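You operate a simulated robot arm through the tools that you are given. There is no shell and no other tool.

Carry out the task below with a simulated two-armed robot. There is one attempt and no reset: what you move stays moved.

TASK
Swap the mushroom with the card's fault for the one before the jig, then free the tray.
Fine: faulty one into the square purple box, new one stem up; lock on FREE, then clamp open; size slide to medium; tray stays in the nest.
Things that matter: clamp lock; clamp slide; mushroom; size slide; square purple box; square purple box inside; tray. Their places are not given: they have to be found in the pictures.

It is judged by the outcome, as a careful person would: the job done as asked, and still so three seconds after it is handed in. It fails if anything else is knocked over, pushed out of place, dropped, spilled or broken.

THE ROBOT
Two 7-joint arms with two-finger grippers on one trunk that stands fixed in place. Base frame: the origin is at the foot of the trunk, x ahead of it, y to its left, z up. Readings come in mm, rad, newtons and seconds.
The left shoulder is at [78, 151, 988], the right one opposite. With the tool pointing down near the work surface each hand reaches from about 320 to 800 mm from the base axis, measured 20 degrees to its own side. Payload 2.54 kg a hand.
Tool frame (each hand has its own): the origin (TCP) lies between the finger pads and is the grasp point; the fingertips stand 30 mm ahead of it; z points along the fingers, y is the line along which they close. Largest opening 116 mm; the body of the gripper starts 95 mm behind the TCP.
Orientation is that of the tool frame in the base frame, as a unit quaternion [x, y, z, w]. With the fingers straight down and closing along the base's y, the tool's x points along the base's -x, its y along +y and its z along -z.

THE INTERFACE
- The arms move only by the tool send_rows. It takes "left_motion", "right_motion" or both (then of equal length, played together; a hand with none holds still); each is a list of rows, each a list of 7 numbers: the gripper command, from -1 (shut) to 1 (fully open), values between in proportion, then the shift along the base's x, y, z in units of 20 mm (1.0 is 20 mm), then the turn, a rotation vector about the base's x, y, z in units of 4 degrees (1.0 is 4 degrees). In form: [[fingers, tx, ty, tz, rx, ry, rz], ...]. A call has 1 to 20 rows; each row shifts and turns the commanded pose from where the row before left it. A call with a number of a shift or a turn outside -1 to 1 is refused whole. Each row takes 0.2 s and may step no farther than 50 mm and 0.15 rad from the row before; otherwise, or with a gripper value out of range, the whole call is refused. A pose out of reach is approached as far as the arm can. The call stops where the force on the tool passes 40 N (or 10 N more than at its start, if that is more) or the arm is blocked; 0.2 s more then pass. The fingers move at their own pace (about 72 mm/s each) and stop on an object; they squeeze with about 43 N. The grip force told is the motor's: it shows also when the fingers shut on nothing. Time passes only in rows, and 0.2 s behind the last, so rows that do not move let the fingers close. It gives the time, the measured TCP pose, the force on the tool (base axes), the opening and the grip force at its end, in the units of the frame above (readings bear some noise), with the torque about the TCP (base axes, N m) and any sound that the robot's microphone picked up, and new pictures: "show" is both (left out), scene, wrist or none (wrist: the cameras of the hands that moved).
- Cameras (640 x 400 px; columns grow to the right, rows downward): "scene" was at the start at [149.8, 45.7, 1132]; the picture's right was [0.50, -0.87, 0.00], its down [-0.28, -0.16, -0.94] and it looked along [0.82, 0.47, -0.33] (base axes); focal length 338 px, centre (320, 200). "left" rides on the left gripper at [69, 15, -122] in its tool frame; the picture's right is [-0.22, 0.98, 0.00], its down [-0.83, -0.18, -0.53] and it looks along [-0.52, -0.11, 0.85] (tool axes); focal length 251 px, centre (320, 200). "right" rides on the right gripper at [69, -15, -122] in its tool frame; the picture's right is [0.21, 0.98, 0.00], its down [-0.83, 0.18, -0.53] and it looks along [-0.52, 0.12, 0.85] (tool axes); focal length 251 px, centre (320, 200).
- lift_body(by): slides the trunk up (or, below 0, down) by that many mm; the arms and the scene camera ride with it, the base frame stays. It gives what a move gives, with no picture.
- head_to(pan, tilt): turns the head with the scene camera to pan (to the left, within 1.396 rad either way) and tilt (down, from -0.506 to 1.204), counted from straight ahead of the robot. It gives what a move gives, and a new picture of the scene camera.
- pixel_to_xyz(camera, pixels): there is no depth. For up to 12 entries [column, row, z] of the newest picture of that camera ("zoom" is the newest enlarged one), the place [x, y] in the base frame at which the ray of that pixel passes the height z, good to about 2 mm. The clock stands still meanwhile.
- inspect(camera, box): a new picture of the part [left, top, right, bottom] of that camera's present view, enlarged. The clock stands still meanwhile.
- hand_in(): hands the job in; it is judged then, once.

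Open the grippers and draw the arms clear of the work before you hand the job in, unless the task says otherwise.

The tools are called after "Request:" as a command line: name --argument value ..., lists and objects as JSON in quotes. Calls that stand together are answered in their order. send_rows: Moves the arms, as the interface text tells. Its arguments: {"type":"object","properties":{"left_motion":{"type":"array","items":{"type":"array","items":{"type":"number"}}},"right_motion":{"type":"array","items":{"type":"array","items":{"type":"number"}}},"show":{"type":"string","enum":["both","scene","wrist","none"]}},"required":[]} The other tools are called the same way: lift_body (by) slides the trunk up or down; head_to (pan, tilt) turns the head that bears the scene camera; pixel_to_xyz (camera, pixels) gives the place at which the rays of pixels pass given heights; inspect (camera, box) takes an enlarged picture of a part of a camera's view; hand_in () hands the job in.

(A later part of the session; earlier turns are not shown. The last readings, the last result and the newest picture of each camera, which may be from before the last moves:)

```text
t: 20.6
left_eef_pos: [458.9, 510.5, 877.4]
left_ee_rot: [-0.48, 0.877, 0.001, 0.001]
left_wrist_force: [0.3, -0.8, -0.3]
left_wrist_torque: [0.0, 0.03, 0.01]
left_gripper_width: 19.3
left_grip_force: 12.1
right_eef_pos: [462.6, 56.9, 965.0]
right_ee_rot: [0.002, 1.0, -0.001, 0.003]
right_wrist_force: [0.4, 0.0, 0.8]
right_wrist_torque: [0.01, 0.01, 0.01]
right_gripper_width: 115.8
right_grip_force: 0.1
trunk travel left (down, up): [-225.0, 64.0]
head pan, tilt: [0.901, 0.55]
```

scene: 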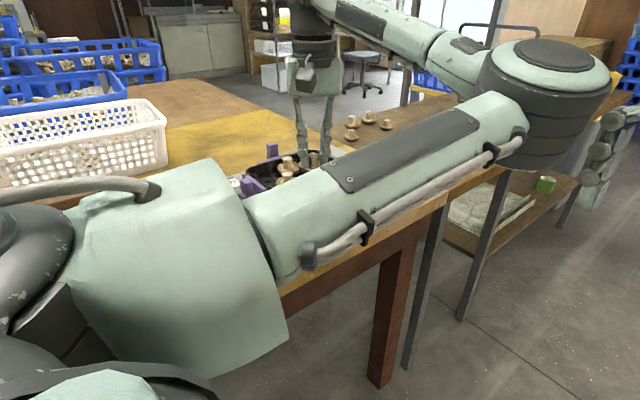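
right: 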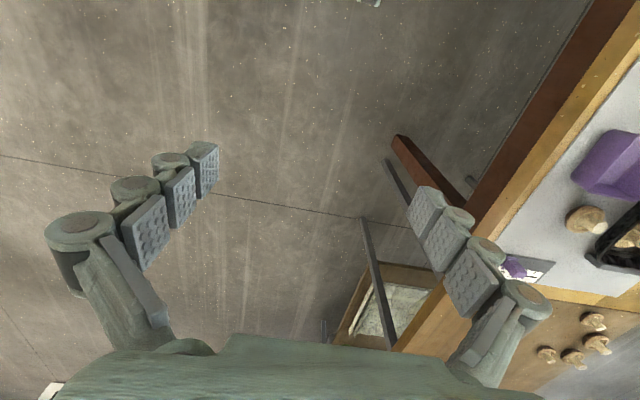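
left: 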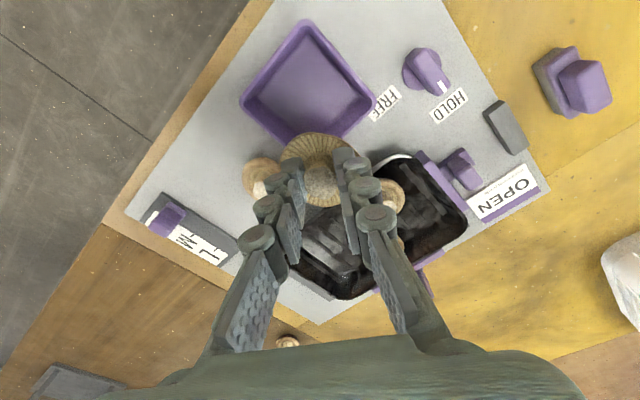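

The box is ahead in view: rim corners about (308,21), (377,102), (240,104). Getting coordinates.

Request:
pixel_to_xyz --camera "left" --pixels '[[308, 21, 785], [377, 102, 785], [240, 104, 785], [308, 140, 785], [308, 21, 775], [377, 102, 775], [240, 104, 775], [308, 85, 748], [424, 68, 760], [462, 168, 790]]'

Request:
inspect --camera "left" --box '[220, 0, 480, 162]'

```text
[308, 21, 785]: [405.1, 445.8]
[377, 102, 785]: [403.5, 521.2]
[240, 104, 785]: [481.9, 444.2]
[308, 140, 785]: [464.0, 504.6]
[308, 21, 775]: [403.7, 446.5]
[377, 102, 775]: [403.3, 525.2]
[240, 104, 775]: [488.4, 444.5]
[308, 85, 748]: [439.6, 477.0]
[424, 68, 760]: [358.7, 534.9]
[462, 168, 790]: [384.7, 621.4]
```

```text
2.46 times, centred on (350, 81) of left
```

zoom: 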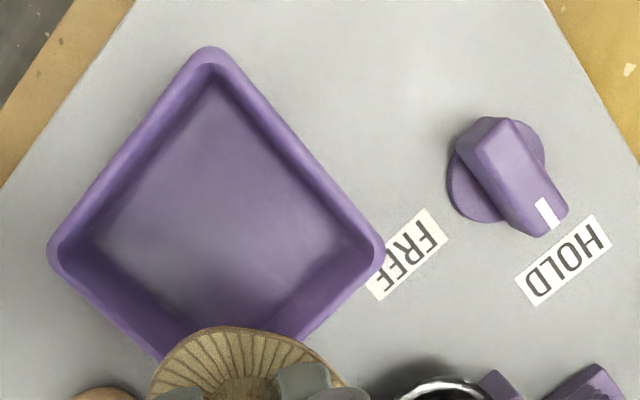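

Box rim centre ≈(444,484), about 80 mm wide. Moving over its centre, then lowering to TCP z≈798.

Request:
send_rows --left_motion '[[-0.85, -0.4, -0.65, 0, 0, 0, 0], [-0.85, -0.35, -0.65, 0, 0, 0, 0], [-0.85, 0, 0, -0.8, 0, 0, 0], [-0.85, 0, 0, -0.9, 0, 0, 0], [-0.85, 0, 0, -0.8, 0, 0, 0], [-0.85, 0, 0, -0.5, 0, 0, 0], [-0.85, 0, 0, 0, 0, 0, 0]]' --show "both"

```text
t: 21.8
left_eef_pos: [444.2, 483.5, 835.4]
left_ee_rot: [-0.481, 0.877, 0.0, 0.002]
left_wrist_force: [-0.3, -0.1, 0.5]
left_wrist_torque: [0.03, -0.01, 0.0]
left_gripper_width: 19.4
left_grip_force: 12.2
right_eef_pos: [466.6, 52.5, 962.5]
right_ee_rot: [0.012, 1.0, -0.004, 0.005]
right_wrist_force: [11.7, -4.8, -3.0]
right_wrist_torque: [0.08, 0.71, -0.79]
right_gripper_width: 110.6
right_grip_force: 0.1
trunk travel left (down, up): [-225.0, 64.0]
head pan, tilt: [0.901, 0.55]
stopped in row 5 (right hand): the force on the tool passed its limit at 44 N (the readings are from after the stop); the commanded pose is now the measured one
```

scene: 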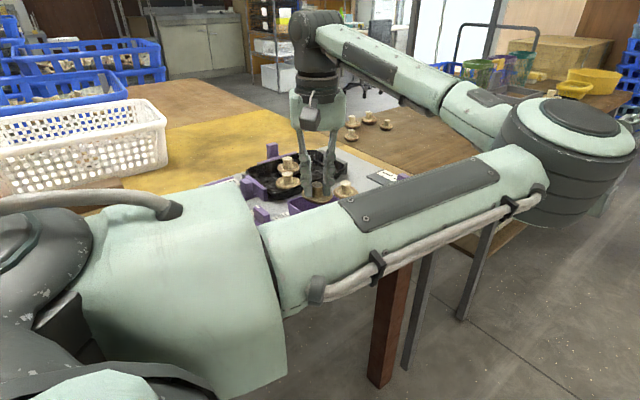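
left: 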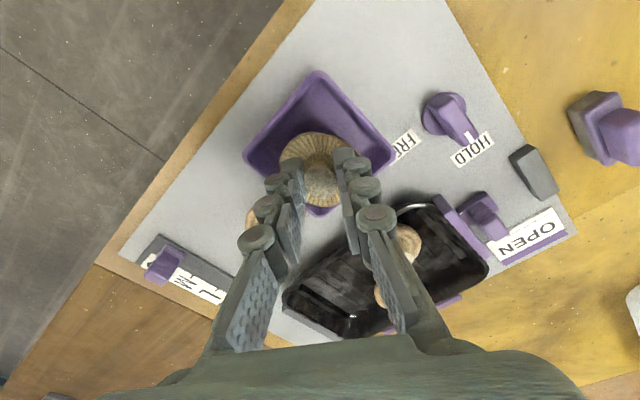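

The left elbow nudged the parked right gripper. I'll move the right hand well away to its own side (−y) before continuing.

Request:
send_rows --right_motion '[[1, 0, -0.8, 0, 0, 0, 0], [1, 0, -1, 0, 0, 0, 0], [1, 0, -1, 0, 0, 0, 0], [1, 0, -1, 0, 0, 0, 0], [1, 0, -1, 0, 0, 0, 0], [1, 0, -1, 0, 0, 0, 0], [1, 0, -1, 0, 0, 0, 0], [1, 0, -1, 0, 0, 0, 0], [1, 0, -1, 0, 0, 0, 0], [1, 0, -1, 0, 0, 0, 0], [1, 0, -1, 0, 0, 0, 0], [1, 0, -1, 0, 0, 0, 0], [1, 0, -1, 0, 0, 0, 0], [1, 0, -1, 0, 0, 0, 0], [1, 0, -1, 0, 0, 0, 0]]' --show "scene"

```text
t: 25.0
left_eef_pos: [445.7, 483.9, 833.8]
left_ee_rot: [-0.48, 0.877, 0.0, 0.001]
left_wrist_force: [0.1, 0.1, -0.5]
left_wrist_torque: [0.02, -0.01, 0.04]
left_gripper_width: 19.5
left_grip_force: 12.3
right_eef_pos: [465.4, -241.9, 961.8]
right_ee_rot: [0.007, 1.0, -0.002, 0.003]
right_wrist_force: [-0.3, 0.6, 0.9]
right_wrist_torque: [0.0, 0.0, -0.03]
right_gripper_width: 116.4
right_grip_force: 0.1
trunk travel left (down, up): [-225.0, 64.0]
head pan, tilt: [0.901, 0.55]
```

scene: 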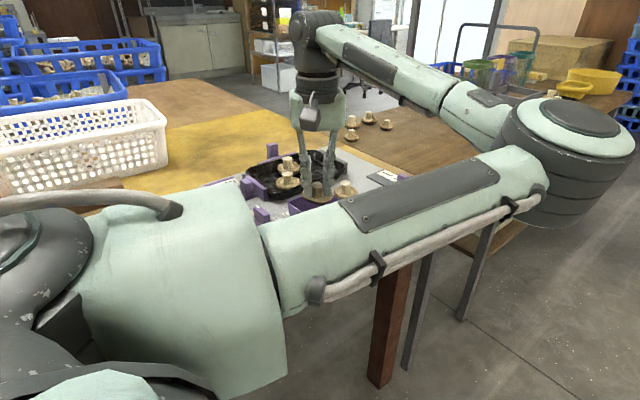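

Right hand is clear; the mushroom is still held over the box. Lowering 36 mm to z≈798.

Request:
send_rows --left_motion '[[-0.85, -0.05, 0, -0.7, 0, 0, 0], [-0.85, 0, 0, -0.7, 0, 0, 0], [-0.85, 0, 0, -0.4, 0, 0, 0], [-0.85, 0, 0, 0, 0, 0, 0]]' --show "both"

Request:
inspect --camera "left" --box '[200, 60, 440, 230]'

Request:
inspect --camera "scene" --box '[200, 120, 400, 240]'

```text
t: 26.0
left_eef_pos: [442.9, 482.8, 797.8]
left_ee_rot: [-0.48, 0.877, 0.0, 0.001]
left_wrist_force: [-0.5, -0.2, -0.3]
left_wrist_torque: [0.01, 0.01, 0.0]
left_gripper_width: 19.6
left_grip_force: 11.9
right_eef_pos: [465.8, -243.3, 961.1]
right_ee_rot: [0.008, 1.0, -0.003, 0.004]
right_wrist_force: [-0.6, -0.5, -0.4]
right_wrist_torque: [0.02, -0.01, -0.01]
right_gripper_width: 116.1
right_grip_force: 0.0
trunk travel left (down, up): [-225.0, 64.0]
head pan, tilt: [0.901, 0.55]
```

scene: 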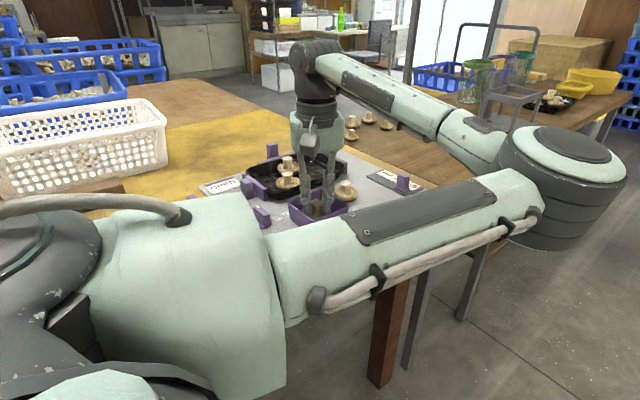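
left: 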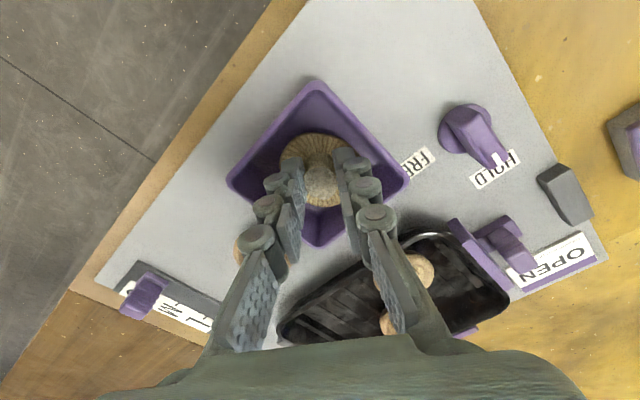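

```text
2.35 times, centred on (320, 145) of left
```

zoom: 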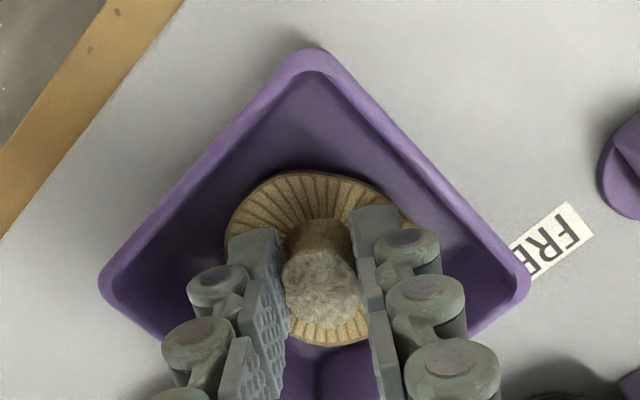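

```text
3.20 times, centred on (300, 180) of scene
```

zoom: 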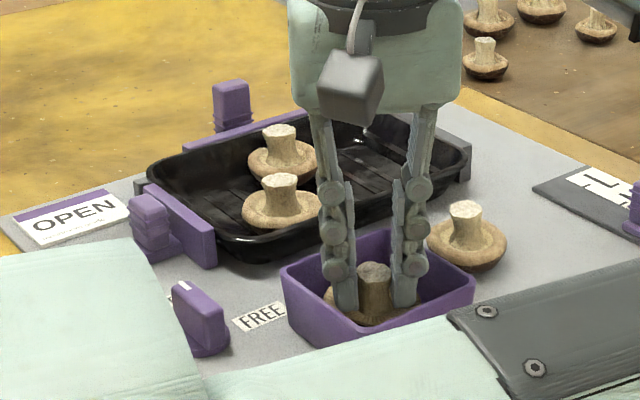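

Mushroom is in the box just above the floor. Lowering ~4 mm more, then opening slightly to 40 mm.

Request:
send_rows --left_motion '[[-0.85, 0, 0, -0.1, 0, 0, 0], [-0.85, 0, 0, -0.1, 0, 0, 0], [-0.85, 0, 0, 0, 0, 0, 0]]' --show "none"

```text
t: 26.8
left_eef_pos: [444.7, 482.5, 794.4]
left_ee_rot: [-0.481, 0.877, 0.0, 0.001]
left_wrist_force: [1.1, 0.4, -0.4]
left_wrist_torque: [-0.01, 0.03, -0.01]
left_gripper_width: 19.7
left_grip_force: 11.9
right_eef_pos: [464.7, -242.5, 962.4]
right_ee_rot: [0.007, 1.0, -0.003, 0.004]
right_wrist_force: [0.1, 0.2, 0.1]
right_wrist_torque: [-0.01, 0.01, 0.0]
right_gripper_width: 116.0
right_grip_force: 0.1
trunk travel left (down, up): [-225.0, 64.0]
head pan, tilt: [0.901, 0.55]
```

No contact force yet; a few more millimetres.

Request:
send_rows --left_motion '[[-0.85, 0, 0, -0.1, 0, 0, 0], [-0.85, 0, 0, -0.1, 0, 0, 0], [-0.85, 0, 0, 0, 0, 0, 0]]' --show "none"

```text
t: 27.6
left_eef_pos: [443.1, 483.9, 789.9]
left_ee_rot: [-0.48, 0.877, 0.001, 0.003]
left_wrist_force: [0.3, 2.3, 11.5]
left_wrist_torque: [0.03, -0.07, -0.04]
left_gripper_width: 19.4
left_grip_force: 12.2
right_eef_pos: [463.6, -243.8, 962.3]
right_ee_rot: [0.008, 1.0, -0.002, 0.004]
right_wrist_force: [0.2, -0.9, -0.1]
right_wrist_torque: [-0.01, 0.0, 0.0]
right_gripper_width: 115.9
right_grip_force: 0.0
trunk travel left (down, up): [-225.0, 64.0]
head pan, tilt: [0.901, 0.55]
```

Contact (11.5 N up). Ease up 1 mm, open to ~38 mm, then rise straight up 80 mm.

Request:
send_rows --left_motion '[[-0.85, 0, 0, 0.05, 0, 0, 0], [-0.5, 0, 0, 0, 0, 0, 0], [-0.35, 0, 0, 0, 0, 0, 0], [-0.35, 0, 0, 0, 0, 0, 0], [-0.35, 0, 0, 0.5, 0, 0, 0], [-0.35, 0, 0, 0.9, 0, 0, 0], [-0.35, 0, 0, 1, 0, 0, 0], [-0.35, 0, 0, 1, 0, 0, 0], [-0.35, 0, 0, 0.9, 0, 0, 0], [-0.35, 0, 0, 0, 0, 0, 0]]' --show "both"

Request:
inspect --camera "scene" --box '[200, 120, 400, 240]'

```text
t: 29.8
left_eef_pos: [444.0, 482.6, 876.1]
left_ee_rot: [-0.48, 0.877, 0.0, 0.001]
left_wrist_force: [-0.5, 0.1, 0.3]
left_wrist_torque: [0.01, 0.04, -0.01]
left_gripper_width: 37.8
left_grip_force: 0.1
right_eef_pos: [466.6, -243.1, 961.6]
right_ee_rot: [0.008, 1.0, -0.003, 0.003]
right_wrist_force: [0.2, 0.8, 0.1]
right_wrist_torque: [0.02, -0.01, -0.02]
right_gripper_width: 115.9
right_grip_force: 0.0
trunk travel left (down, up): [-225.0, 64.0]
head pan, tilt: [0.901, 0.55]
```

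scene: 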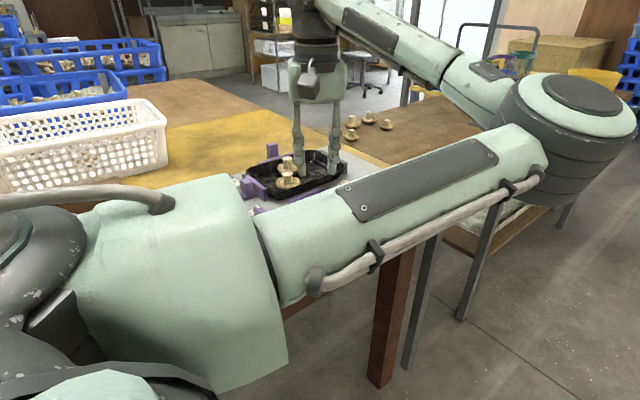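
left: 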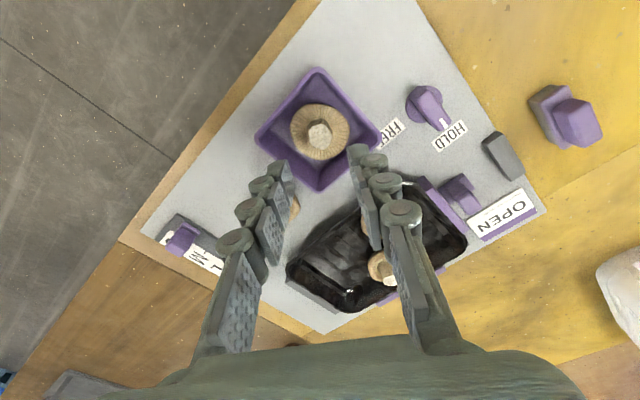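

```text
3.20 times, centred on (300, 180) of scene
```

zoom: 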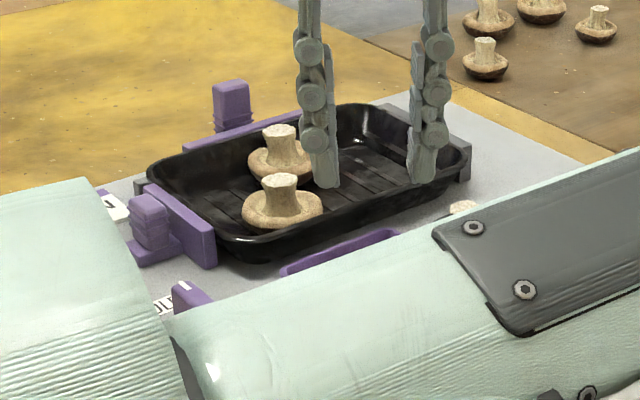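

The faulty mushroom stands in the box. Moving above the replacement (536,510) at z≈870.

Request:
send_rows --left_motion '[[-0.24, 0.9, 0.25, 0, 0, 0, 0], [-0.24, 0.9, 0.25, 0, 0, 0, 0], [-0.24, 0.9, 0.25, 0, 0, 0, 0], [-0.24, 0.9, 0.3, -0.2, 0, 0, 0], [-0.24, 1, 0.3, -0.2, 0, 0, 0], [-0.24, 0, 0, 0, 0, 0, 0]]' --show "wrist"

Request:
inspect --camera "left" --box '[200, 40, 440, 190]'

```text
t: 31.2
left_eef_pos: [536.1, 509.2, 868.8]
left_ee_rot: [-0.481, 0.877, 0.001, 0.001]
left_wrist_force: [0.2, -0.3, 0.6]
left_wrist_torque: [-0.02, 0.0, 0.03]
left_gripper_width: 44.1
left_grip_force: 0.1
right_eef_pos: [466.6, -241.9, 962.5]
right_ee_rot: [0.008, 1.0, -0.003, 0.004]
right_wrist_force: [0.6, 1.0, 0.9]
right_wrist_torque: [-0.02, 0.03, 0.03]
right_gripper_width: 116.0
right_grip_force: 0.1
trunk travel left (down, up): [-225.0, 64.0]
head pan, tilt: [0.901, 0.55]
```

left: 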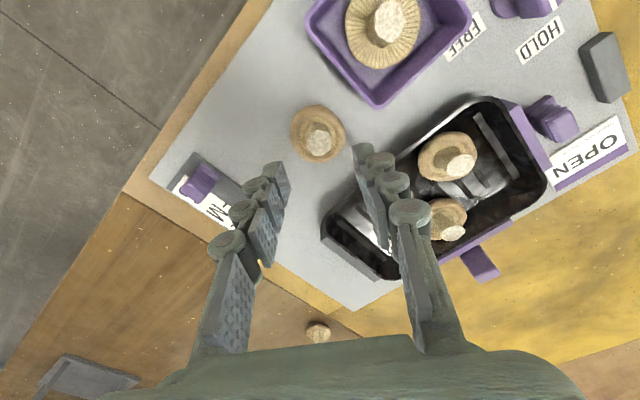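

```text
2.67 times, centred on (320, 115) of left
```

zoom: 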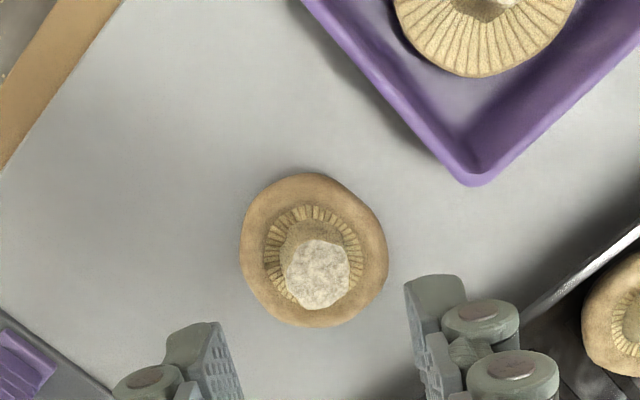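

Stem top (319,142) is exactly under the TCP. Descending to z≈797.

Request:
send_rows --left_motion '[[-0.24, 0, 0.03, -0.9, 0, 0, 0], [-0.24, 0, 0, -0.9, 0, 0, 0], [-0.24, 0, 0, -0.9, 0, 0, 0], [-0.24, 0, 0, -0.6, 0, 0, 0], [-0.24, 0, 0, -0.3, 0, 0, 0], [-0.24, 0, 0, 0, 0, 0, 0]]' --show "wrist"

Request:
inspect --camera "left" --box '[200, 80, 440, 230]'

```text
t: 32.6
left_eef_pos: [536.6, 511.1, 797.5]
left_ee_rot: [-0.48, 0.877, 0.0, 0.001]
left_wrist_force: [0.9, 0.6, 0.6]
left_wrist_torque: [0.0, -0.03, 0.0]
left_gripper_width: 44.0
left_grip_force: 0.1
right_eef_pos: [466.6, -242.3, 963.0]
right_ee_rot: [0.007, 1.0, -0.003, 0.004]
right_wrist_force: [-0.1, 1.1, -0.7]
right_wrist_torque: [-0.03, -0.02, -0.04]
right_gripper_width: 116.0
right_grip_force: 0.0
trunk travel left (down, up): [-225.0, 64.0]
head pan, tilt: [0.901, 0.55]
```

left: 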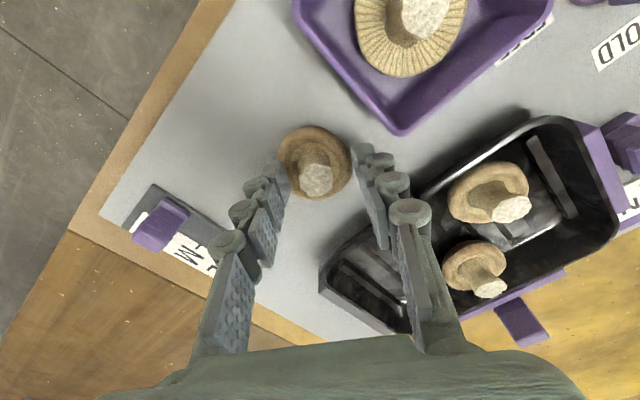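

```text
2.67 times, centred on (320, 155) of left
```

zoom: 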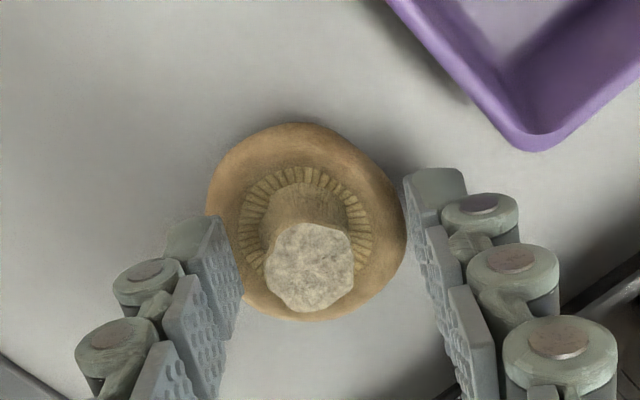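

Stem is ~3 mm toward the left finger; shifting (+2,-1.6) mm and closing.

Request:
send_rows --left_motion '[[-0.24, 0.1, -0.08, 0, 0, 0, 0], [-0.5, 0, 0, 0, 0, 0, 0], [-0.85, 0, 0, 0, 0, 0, 0], [-0.85, 0, 0, 0, 0, 0, 0], [-0.85, 0, 0, 0, 0, 0, 0]]' --show "wrist"

```text
t: 33.8
left_eef_pos: [538.4, 510.4, 797.0]
left_ee_rot: [-0.48, 0.877, 0.0, 0.001]
left_wrist_force: [-0.5, 0.6, -0.3]
left_wrist_torque: [0.03, -0.03, -0.02]
left_gripper_width: 19.2
left_grip_force: 12.1
right_eef_pos: [466.6, -242.7, 961.5]
right_ee_rot: [0.009, 1.0, -0.003, 0.004]
right_wrist_force: [-0.3, -1.1, -0.7]
right_wrist_torque: [-0.04, 0.0, 0.02]
right_gripper_width: 115.7
right_grip_force: 0.1
trunk travel left (down, up): [-225.0, 64.0]
head pan, tilt: [0.901, 0.55]
```

left: 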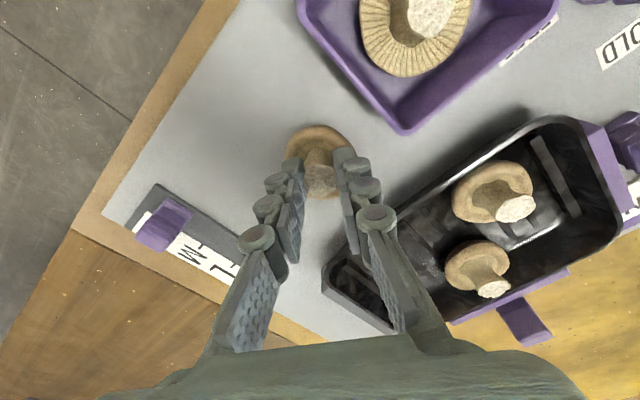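

Held at 19.2 mm, 12 N. Lift 80 mm, carry to over the vacant place (549,610).

Request:
send_rows --left_motion '[[-0.85, 0, 0, 0.4, 0, 0, 0], [-0.85, 0, 0, 0.9, 0, 0, 0], [-0.85, 0, 0, 1, 0, 0, 0], [-0.85, 0, 0, 1, 0, 0, 0], [-0.85, 0, 0, 0.7, 0, 0, 0], [-0.85, 0.1, 1, 0, 0, 0, 0], [-0.85, 0.1, 1, 0, 0, 0, 0], [-0.85, 0.1, 1, 0, 0, 0, 0], [-0.85, 0.1, 1, 0, 0, 0, 0], [-0.85, 0.1, 1, 0, 0, 0, 0], [-0.85, 0, 0, 0, 0, 0, 0]]' --show "both"

Request:
inspect --camera "scene" --box '[240, 120, 400, 220]'

```text
t: 36.2
left_eef_pos: [548.1, 609.5, 876.7]
left_ee_rot: [-0.481, 0.877, 0.001, 0.0]
left_wrist_force: [-0.2, 0.3, -0.5]
left_wrist_torque: [-0.01, 0.03, 0.01]
left_gripper_width: 19.3
left_grip_force: 11.4
right_eef_pos: [465.0, -242.9, 962.0]
right_ee_rot: [0.008, 1.0, -0.002, 0.004]
right_wrist_force: [-0.3, -0.1, -0.8]
right_wrist_torque: [-0.01, 0.0, -0.03]
right_gripper_width: 116.0
right_grip_force: 0.0
trunk travel left (down, up): [-225.0, 64.0]
head pan, tilt: [0.901, 0.55]
```

scene: 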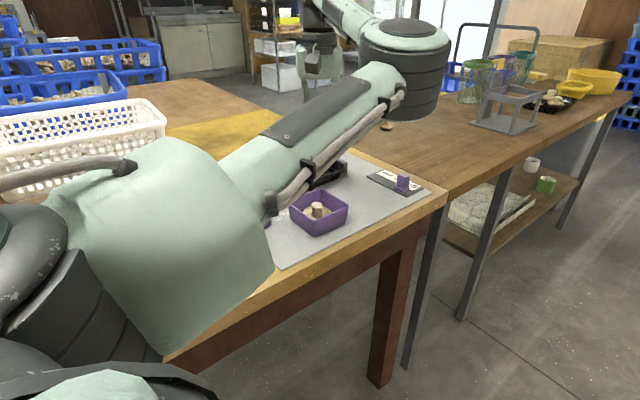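
left: 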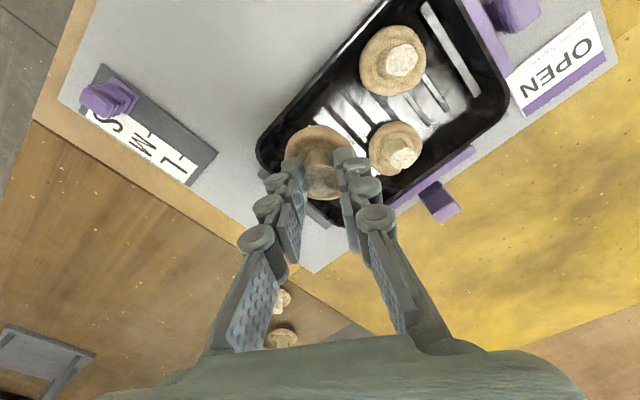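

```text
4.00 times, centred on (320, 170) of scene
```

zoom: 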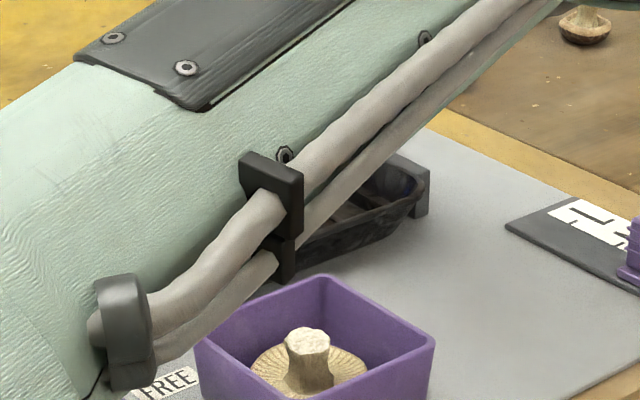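

Over the vacant spot. Descending in steps to z≈808 and then feeling for contact.

Request:
send_rows --left_motion '[[-0.85, 0.03, 0.15, -0.8, 0, 0, 0], [-0.85, 0, 0, -1, 0, 0, 0], [-0.85, 0, 0, -0.9, 0, 0, 0], [-0.85, 0, 0, -0.6, 0, 0, 0], [-0.85, 0, 0, -0.1, 0, 0, 0], [-0.85, 0, 0, 0, 0, 0, 0]]' --show "wrist"

```text
t: 37.6
left_eef_pos: [548.2, 612.7, 808.3]
left_ee_rot: [-0.48, 0.877, 0.001, 0.0]
left_wrist_force: [-0.4, 0.2, 0.1]
left_wrist_torque: [-0.01, -0.03, -0.01]
left_gripper_width: 19.2
left_grip_force: 12.0
right_eef_pos: [464.7, -242.1, 961.6]
right_ee_rot: [0.007, 1.0, -0.002, 0.004]
right_wrist_force: [-0.2, 0.7, 0.0]
right_wrist_torque: [-0.01, 0.0, 0.0]
right_gripper_width: 115.8
right_grip_force: 0.1
trunk travel left (down, up): [-225.0, 64.0]
head pan, tilt: [0.901, 0.55]
```

left: 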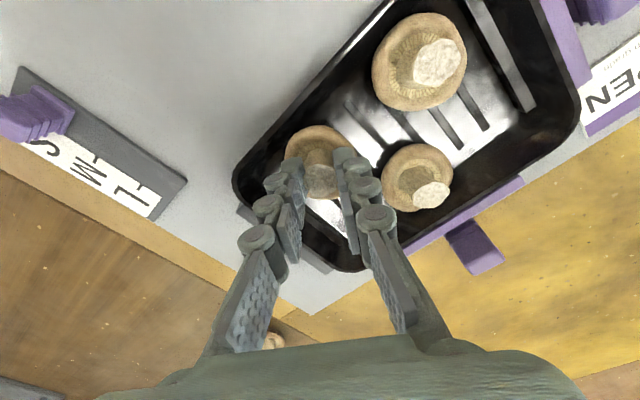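

Still free; lowering 2 mm per row, watching the force.

Request:
send_rows --left_motion '[[-0.85, 0, 0, -0.1, 0, 0, 0], [-0.85, 0, 0, -0.1, 0, 0, 0], [-0.85, 0, 0, 0, 0, 0, 0]]' --show "none"

```text
t: 38.4
left_eef_pos: [548.2, 611.7, 805.4]
left_ee_rot: [-0.48, 0.877, 0.0, 0.0]
left_wrist_force: [0.1, -0.7, 0.5]
left_wrist_torque: [0.0, -0.01, -0.06]
left_gripper_width: 19.5
left_grip_force: 12.1
right_eef_pos: [466.8, -242.1, 961.1]
right_ee_rot: [0.008, 1.0, -0.003, 0.003]
right_wrist_force: [0.0, 0.4, -0.2]
right_wrist_torque: [0.0, 0.0, -0.01]
right_gripper_width: 116.2
right_grip_force: 0.0
trunk travel left (down, up): [-225.0, 64.0]
head pan, tilt: [0.901, 0.55]
```

No contact yet; 2 mm more.

Request:
send_rows --left_motion '[[-0.85, 0, 0, -0.1, 0, 0, 0], [-0.85, 0, 0, 0, 0, 0, 0]]' --show "none"

```text
t: 39.0
left_eef_pos: [548.3, 613.6, 803.5]
left_ee_rot: [-0.479, 0.878, 0.0, 0.001]
left_wrist_force: [-0.3, 0.2, 0.3]
left_wrist_torque: [0.0, 0.03, 0.0]
left_gripper_width: 19.2
left_grip_force: 11.8
right_eef_pos: [466.3, -242.2, 962.0]
right_ee_rot: [0.008, 1.0, -0.003, 0.004]
right_wrist_force: [0.2, -0.1, -0.1]
right_wrist_torque: [-0.02, 0.04, -0.02]
right_gripper_width: 116.1
right_grip_force: 0.0
trunk travel left (down, up): [-225.0, 64.0]
head pan, tilt: [0.901, 0.55]
```

Another 2 mm down.

Request:
send_rows --left_motion '[[-0.85, 0, 0, -0.1, 0, 0, 0], [-0.85, 0, 0, 0, 0, 0, 0]]' --show "none"

```text
t: 39.6
left_eef_pos: [549.1, 611.4, 800.8]
left_ee_rot: [-0.48, 0.877, 0.001, 0.001]
left_wrist_force: [-0.4, -0.4, -0.7]
left_wrist_torque: [-0.01, 0.01, -0.01]
left_gripper_width: 19.4
left_grip_force: 12.1
right_eef_pos: [465.8, -243.0, 962.5]
right_ee_rot: [0.008, 1.0, -0.003, 0.004]
right_wrist_force: [-0.9, -0.4, -0.6]
right_wrist_torque: [-0.05, 0.0, -0.01]
right_gripper_width: 115.9
right_grip_force: 0.0
trunk travel left (down, up): [-225.0, 64.0]
head pan, tilt: [0.901, 0.55]
```

Still nothing; 1.4 mm more, reading the force.

Request:
send_rows --left_motion '[[-0.85, 0, 0, -0.07, 0, 0, 0], [-0.85, 0, 0, 0, 0, 0, 0]]' --show "none"

```text
t: 40.2
left_eef_pos: [548.7, 612.1, 801.5]
left_ee_rot: [-0.48, 0.877, 0.001, 0.002]
left_wrist_force: [-0.4, 0.2, 2.5]
left_wrist_torque: [0.03, -0.02, 0.0]
left_gripper_width: 19.3
left_grip_force: 11.3
right_eef_pos: [465.7, -242.8, 962.2]
right_ee_rot: [0.007, 1.0, -0.001, 0.003]
right_wrist_force: [0.5, 0.8, -0.5]
right_wrist_torque: [-0.03, -0.02, 0.0]
right_gripper_width: 116.3
right_grip_force: 0.1
trunk travel left (down, up): [-225.0, 64.0]
head pan, tilt: [0.901, 0.55]
```

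Light contact (2.5 N). Releasing to ~40 mm opening and rising straight up.

Request:
send_rows --left_motion '[[-0.5, 0, 0, 0, 0, 0, 0], [-0.32, 0, 0, 0, 0, 0, 0], [-0.32, 0, 0, 0, 0, 0, 0], [-0.32, 0, 0, 0.5, 0, 0, 0], [-0.32, 0, 0, 0.9, 0, 0, 0], [-0.32, 0, 0, 1, 0, 0, 0], [-0.32, 0, 0, 1, 0, 0, 0], [-0.32, 0, 0, 0, 0, 0, 0]]' --show "wrist"

Request:
inspect --camera "left" --box '[220, 20, 460, 190]'

```text
t: 42.0
left_eef_pos: [549.2, 612.7, 867.4]
left_ee_rot: [-0.48, 0.877, 0.0, 0.0]
left_wrist_force: [0.0, -0.1, 0.3]
left_wrist_torque: [0.01, -0.01, -0.04]
left_gripper_width: 39.7
left_grip_force: 0.1
right_eef_pos: [465.4, -243.0, 961.6]
right_ee_rot: [0.008, 1.0, -0.003, 0.004]
right_wrist_force: [0.4, 0.9, -0.2]
right_wrist_torque: [0.01, 0.02, -0.02]
right_gripper_width: 115.8
right_grip_force: 0.0
trunk travel left (down, up): [-225.0, 64.0]
head pan, tilt: [0.901, 0.55]
```

left: 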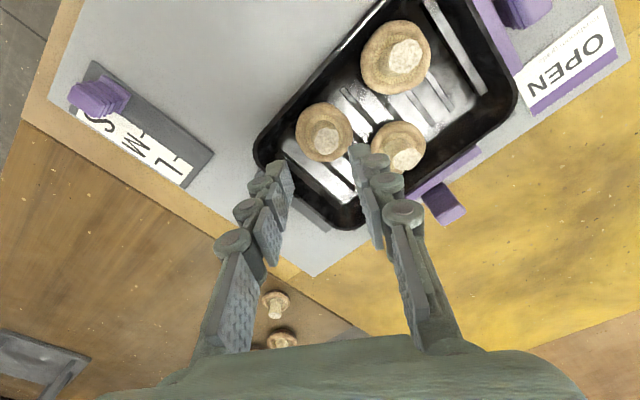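

```text
2.35 times, centred on (340, 105) of left
```

zoom: 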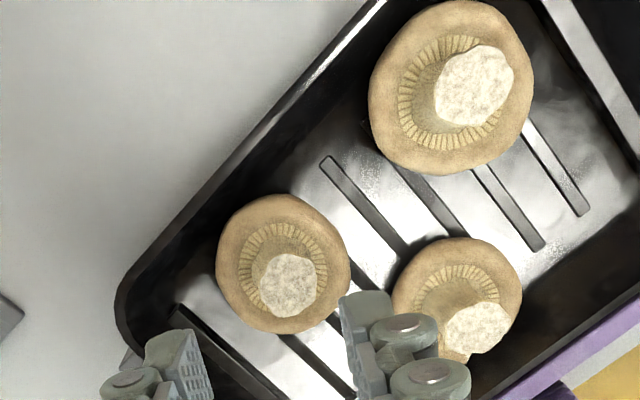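

New mushroom stands stem up in the tray. Now the size slide: enlarging its region (knob ≈(98,97)).

Request:
inspect --camera "left" --box '[50, 50, 230, 200]'

```text
2.67 times, centred on (140, 125) of left
```

zoom: 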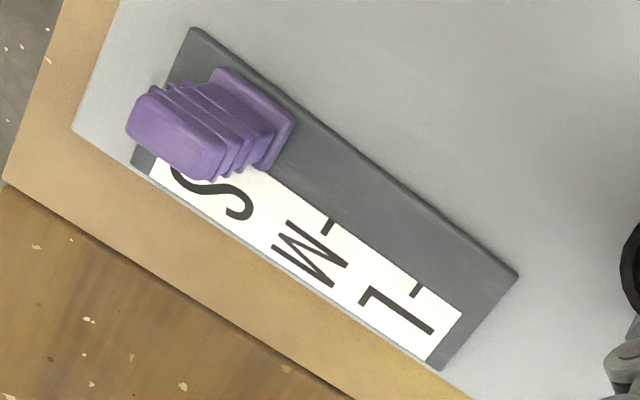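

Request:
pixel_to_xyz --camera "zoom" --pixels '[[327, 228, 746], [415, 290, 746], [195, 28, 746], [518, 275, 746], [440, 368, 744], [220, 68, 752], [295, 120, 752], [268, 172, 752], [165, 145, 781], [140, 105, 781], [220, 155, 781], [208, 178, 781]]'

```text
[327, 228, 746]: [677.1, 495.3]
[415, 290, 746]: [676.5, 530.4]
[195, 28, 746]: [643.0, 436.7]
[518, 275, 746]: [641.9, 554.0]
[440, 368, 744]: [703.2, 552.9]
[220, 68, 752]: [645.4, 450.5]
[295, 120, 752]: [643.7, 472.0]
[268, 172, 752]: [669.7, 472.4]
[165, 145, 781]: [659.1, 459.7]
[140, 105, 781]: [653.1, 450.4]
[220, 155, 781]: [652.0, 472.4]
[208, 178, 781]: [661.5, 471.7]
```

Ticks: M at y≈495, L at y≈530; the slide is at y≈461, x≈657. Moving over it while turning yaw back to 0 so the fingers straddle it along y.

Request:
send_rows --left_motion '[[-0.2, 0.385, -0.54, 0, 0, 0, -1], [-0.14, 0.385, -0.54, 0, 0, 0, -1], [-0.14, 0.385, -0.54, 0, 0, 0, -1], [-0.14, 0.385, -0.54, 0, 0, 0, -1], [-0.14, 0.385, -0.54, 0, 0, 0, -1], [-0.14, 0.385, -0.54, 0, 0, 0, -1], [-0.14, 0.385, -0.54, 0, 0, 0, -1], [-0.14, 0.385, -0.54, 0, 0, 0, -1], [-0.14, 0.385, -0.54, 0, 0, 0, -1], [-0.14, 0.385, -0.54, 0, 0, 0, -1], [-0.14, 0.385, -0.54, 0, 0, 0, -1], [-0.14, 0.385, -0.54, 0, 0, 0, -1], [-0.14, 0.385, -0.54, 0, 0, 0, -1], [-0.14, 0.385, -0.54, 0, 0, 0, -1], [-0.14, 0, 0, 0, 0, 0, -0.35], [-0.14, 0, 0, 0, 0, 0, 0]]' --show "both"

Request:
inspect --camera "left" --box '[220, 60, 420, 200]'

```text
t: 45.4
left_eef_pos: [655.7, 462.2, 867.6]
left_ee_rot: [0.0, 1.0, 0.0, 0.001]
left_wrist_force: [1.0, 0.2, -0.2]
left_wrist_torque: [0.02, -0.05, 0.03]
left_gripper_width: 50.0
left_grip_force: 0.1
right_eef_pos: [466.9, -243.0, 961.3]
right_ee_rot: [0.008, 1.0, -0.003, 0.003]
right_wrist_force: [-0.6, 0.3, -0.1]
right_wrist_torque: [-0.01, -0.01, 0.0]
right_gripper_width: 115.8
right_grip_force: 0.0
trunk travel left (down, up): [-225.0, 64.0]
head pan, tilt: [0.901, 0.55]
```

scene: 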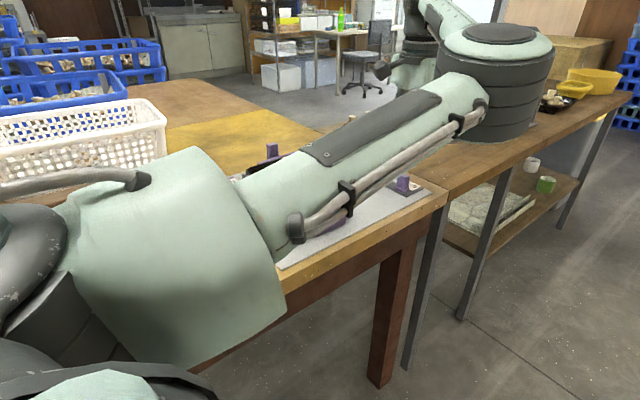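
left: 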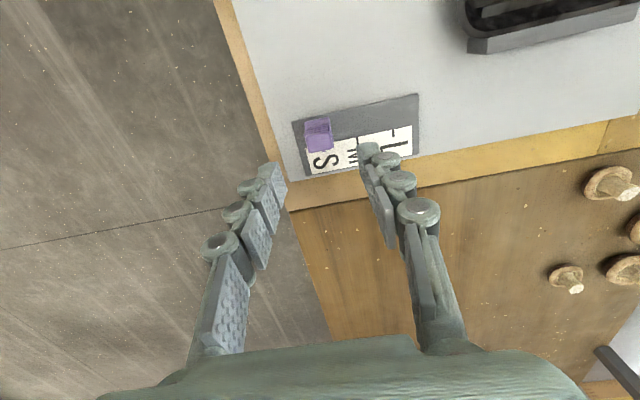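

```text
2.86 times, centred on (320, 130) of left
```

zoom: 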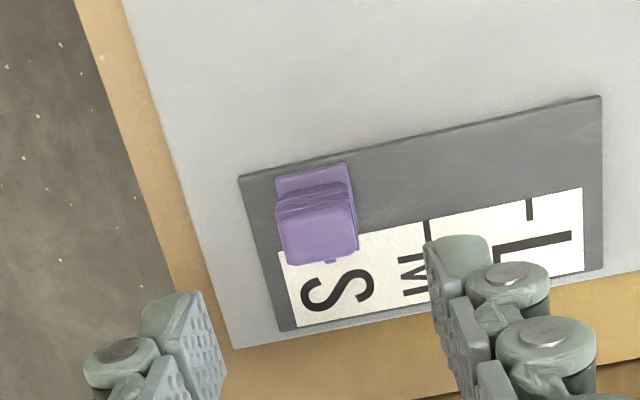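

Knob top (319,142) is exactly under the TCP. Descending to z≈793 straddling it.

Request:
send_rows --left_motion '[[-0.14, 0, 0, -0.9, 0, 0, 0], [-0.14, 0, 0, -0.9, 0, 0, 0], [-0.14, 0, 0, -0.9, 0, 0, 0], [-0.14, 0, 0, -0.7, 0, 0, 0], [-0.14, 0, 0, -0.3, 0, 0, 0], [-0.14, 0, 0, 0, 0, 0, 0]]' --show "wrist"

Request:
inspect --camera "left" --box '[220, 80, 440, 230]'

```text
t: 46.8
left_eef_pos: [657.3, 460.3, 794.4]
left_ee_rot: [0.0, 1.0, -0.001, 0.002]
left_wrist_force: [-0.2, -0.4, 0.5]
left_wrist_torque: [0.02, 0.02, -0.02]
left_gripper_width: 49.7
left_grip_force: 0.1
right_eef_pos: [465.0, -243.1, 961.7]
right_ee_rot: [0.008, 1.0, -0.003, 0.004]
right_wrist_force: [0.3, 0.7, 0.0]
right_wrist_torque: [0.02, 0.0, -0.03]
right_gripper_width: 116.1
right_grip_force: 0.0
trunk travel left (down, up): [-225.0, 64.0]
head pan, tilt: [0.901, 0.55]
```

left: 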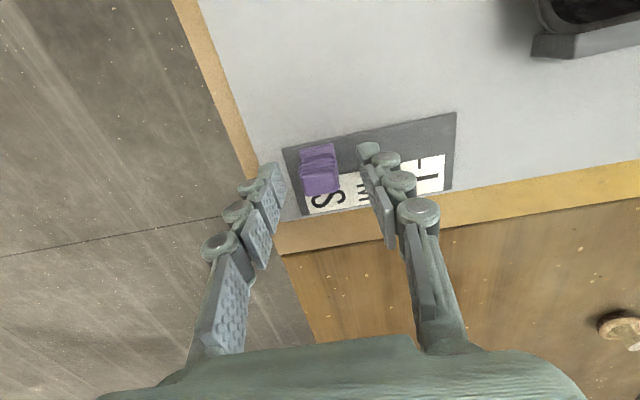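

```text
2.67 times, centred on (330, 155) of left
```

zoom: 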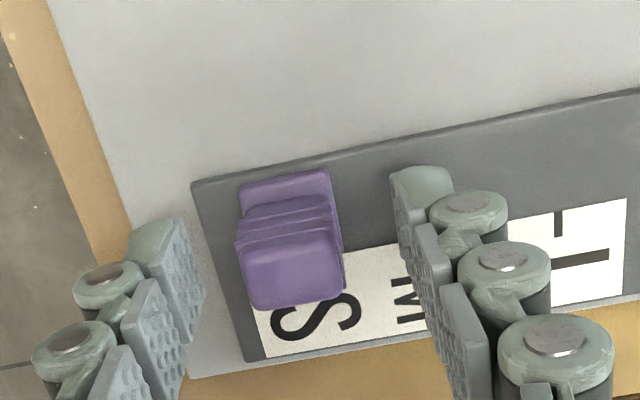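

Fingers straddle the knob. Closing gently, then reading.

Request:
send_rows --left_motion '[[-0.4, 0, 0, 0, 0, 0, 0], [-0.75, 0, 0, 0, 0, 0, 0], [-0.8, 0, 0, 0, 0, 0, 0], [-0.8, 0, 0, 0, 0, 0, 0]]' --show "wrist"

Request:
inspect --camera "left" --box '[220, 80, 440, 230]'

```text
t: 47.8
left_eef_pos: [657.4, 461.7, 793.6]
left_ee_rot: [0.0, 1.0, 0.0, 0.001]
left_wrist_force: [0.5, -1.9, -1.2]
left_wrist_torque: [-0.02, -0.05, -0.02]
left_gripper_width: 21.4
left_grip_force: 44.8
right_eef_pos: [465.8, -243.0, 962.6]
right_ee_rot: [0.008, 1.0, -0.003, 0.003]
right_wrist_force: [-0.7, 0.1, 0.2]
right_wrist_torque: [0.0, 0.02, 0.0]
right_gripper_width: 116.0
right_grip_force: 0.1
trunk travel left (down, up): [-225.0, 64.0]
head pan, tilt: [0.901, 0.55]
```

left: 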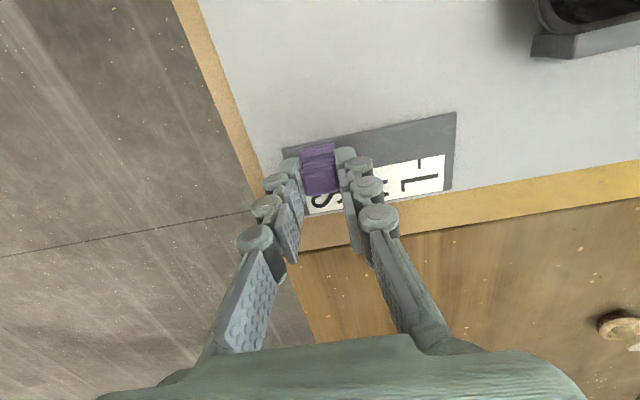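

```text
2.67 times, centred on (330, 155) of left
```

zoom: 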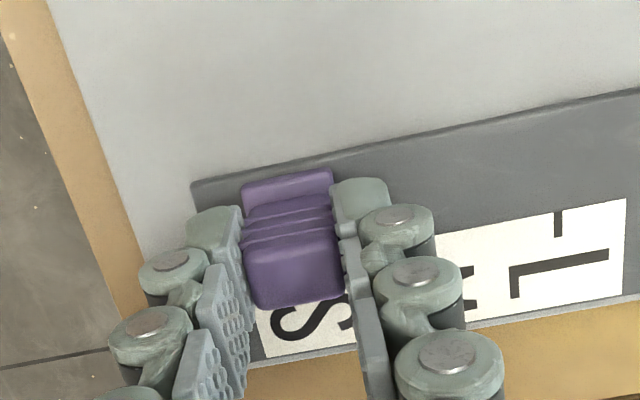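

Knob held (21.4 mm). Sliding +34 mm in y toward M.

Request:
send_rows --left_motion '[[-0.8, 0, 0.3, 0, 0, 0, 0], [-0.8, 0, 0.4, 0, 0, 0, 0], [-0.8, 0, 0.4, 0, 0, 0, 0], [-0.8, 0, 0.4, 0, 0, 0, 0], [-0.8, 0, 0.2, 0, 0, 0, 0], [-0.8, 0, 0, 0, 0, 0, 0]]' --show "wrist"

Request:
inspect --camera "left" --box '[220, 80, 440, 230]'

```text
t: 49.2
left_eef_pos: [656.8, 494.2, 794.6]
left_ee_rot: [0.0, 1.0, 0.001, 0.001]
left_wrist_force: [2.2, -0.8, 0.6]
left_wrist_torque: [0.06, 0.89, -0.02]
left_gripper_width: 21.7
left_grip_force: 45.2
right_eef_pos: [466.5, -243.2, 962.5]
right_ee_rot: [0.008, 1.0, -0.002, 0.003]
right_wrist_force: [-0.4, -0.4, -0.3]
right_wrist_torque: [-0.01, 0.0, 0.01]
right_gripper_width: 116.2
right_grip_force: 0.0
trunk travel left (down, up): [-225.0, 64.0]
head pan, tilt: [0.901, 0.55]
```

left: 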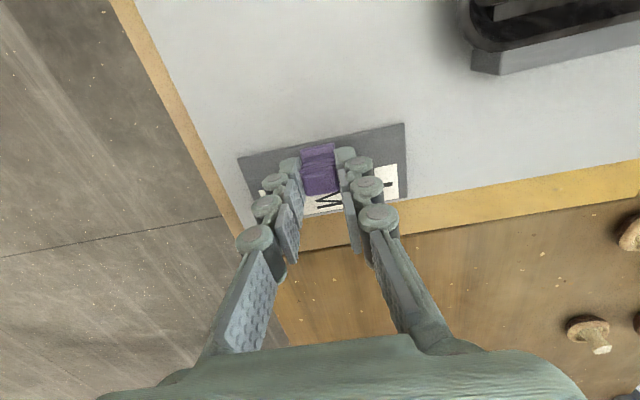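

```text
2.67 times, centred on (330, 155) of left
```

zoom: 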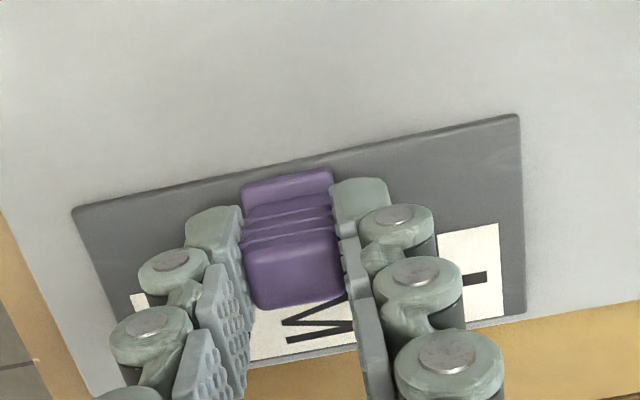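

The slide moved with the hand to y≈494. Releasing, rising, and checking the pointer against the M tick.

Request:
send_rows --left_motion '[[-0.4, 0, 0, 0, 0, 0, 0], [-0.14, 0, 0, 0, 0, 0, 0], [-0.14, 0, 0, 0, 0, 0, 0], [-0.14, 0, 0, 0.5, 0, 0, 0], [-0.14, 0, 0, 1, 0, 0, 0], [-0.14, 0, 0, 1, 0, 0, 0], [-0.14, 0, 0, 1, 0, 0, 0], [-0.14, -0.5, 0, 0.8, 0, 0, 0], [-0.14, -1, 0, 0, 0, 0, 0], [-0.14, -1, 0, 0, 0, 0, 0], [-0.14, 0, 0, 0, 0, 0, 0]]' --show "wrist"

Request:
inspect --camera "left" --box '[200, 130, 360, 230]'

```text
t: 51.6
left_eef_pos: [607.0, 495.7, 878.8]
left_ee_rot: [-0.001, 1.0, 0.0, 0.001]
left_wrist_force: [-0.8, 0.7, -0.2]
left_wrist_torque: [0.06, -0.01, -0.05]
left_gripper_width: 49.8
left_grip_force: 0.0
right_eef_pos: [465.6, -243.6, 960.8]
right_ee_rot: [0.008, 1.0, -0.002, 0.003]
right_wrist_force: [0.6, 0.3, 0.7]
right_wrist_torque: [0.0, 0.0, 0.03]
right_gripper_width: 116.3
right_grip_force: 0.1
trunk travel left (down, up): [-225.0, 64.0]
head pan, tilt: [0.901, 0.55]
```

left: 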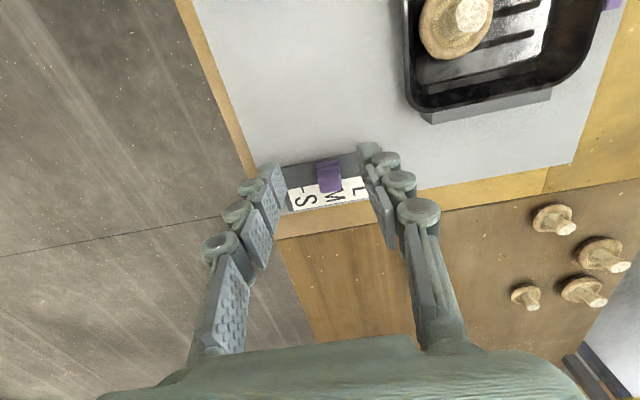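

```text
4.00 times, centred on (280, 180) of left
```

zoom: 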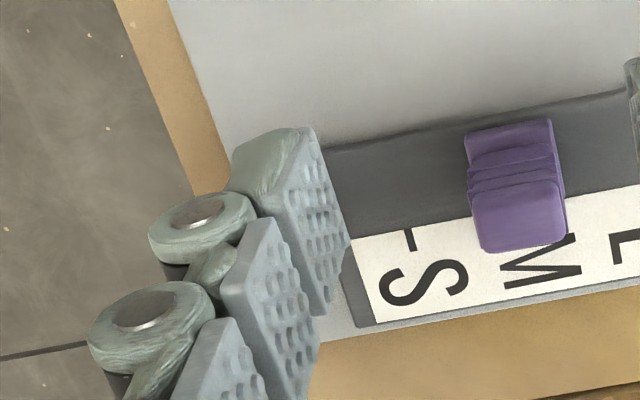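

Request:
pixel_to_xyz --camera "zoom" --pixels '[[408, 240, 746], [467, 135, 752], [552, 121, 752], [473, 195, 781], [560, 180, 781], [480, 250, 781], [566, 238, 781], [543, 270, 744]]'

```text
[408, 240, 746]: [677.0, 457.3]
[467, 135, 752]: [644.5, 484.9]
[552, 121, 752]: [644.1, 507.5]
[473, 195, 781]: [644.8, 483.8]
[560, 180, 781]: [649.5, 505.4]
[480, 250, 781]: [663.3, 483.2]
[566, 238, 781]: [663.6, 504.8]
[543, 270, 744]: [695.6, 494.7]
```

Slide centre reads y≈495 vs M at ≈495: medium is set. Next the lock knob at (354,540): moving there at z≈880 while yawing toward +80°.

Request:
send_rows --left_motion '[[0, -0.65, 0.12, 0, 0, 0, 1], [0, -0.65, 0.12, 0, 0, 0, 1], [0, -0.65, 0.12, 0, 0, 0, 1], [0, -0.65, 0.12, 0, 0, 0, 1], [0, -0.65, 0.12, 0, 0, 0, 1], [0, -0.65, 0.12, 0, 0, 0, 1], [0, -0.65, 0.12, 0, 0, 0, 1], [0, -0.65, 0.12, 0, 0, 0, 1], [0, -0.65, 0.12, 0, 0, 0, 1], [0, -0.65, 0.12, 0, 0, 0, 1], [0, -0.65, 0.12, 0, 0, 0, 1], [0, -0.65, 0.12, 0, 0, 0, 1], [0, -0.65, 0.12, 0, 0, 0, 1], [0, -0.65, 0.12, 0, 0, 0, 1], [0, -0.65, 0.12, 0, 0, 0, 1], [0, -0.65, 0.12, 0, 0, 0, 1], [0, -0.65, 0.12, 0, 0, 0, 1], [0, -0.65, 0.1, 0, 0, 0, 1], [0, -0.65, 0, 0, 0, 0, 1]]' --show "both"

```text
t: 55.6
left_eef_pos: [358.6, 538.1, 878.9]
left_ee_rot: [-0.616, 0.787, 0.002, 0.0]
left_wrist_force: [-0.3, -0.2, -0.9]
left_wrist_torque: [0.04, -0.03, 0.01]
left_gripper_width: 57.8
left_grip_force: 0.0
right_eef_pos: [466.3, -241.8, 962.1]
right_ee_rot: [0.008, 1.0, -0.003, 0.003]
right_wrist_force: [0.8, 0.3, -0.6]
right_wrist_torque: [0.0, -0.01, 0.0]
right_gripper_width: 115.8
right_grip_force: 0.1
trunk travel left (down, up): [-225.0, 64.0]
head pan, tilt: [0.901, 0.55]
```

scene: 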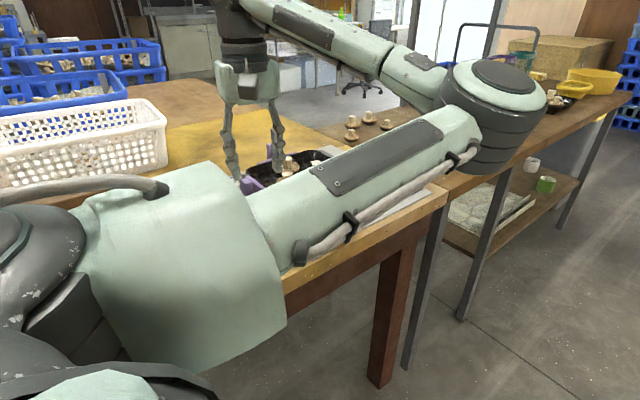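
left: 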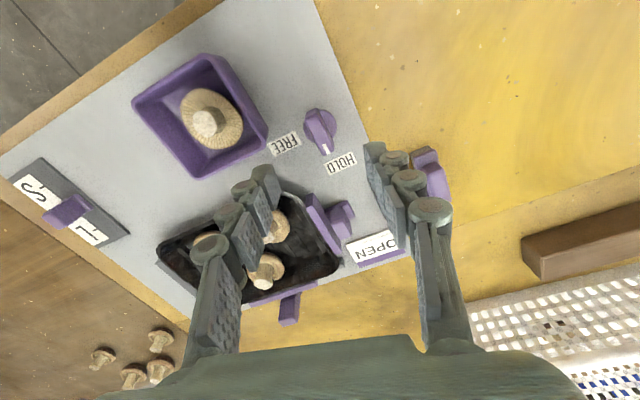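

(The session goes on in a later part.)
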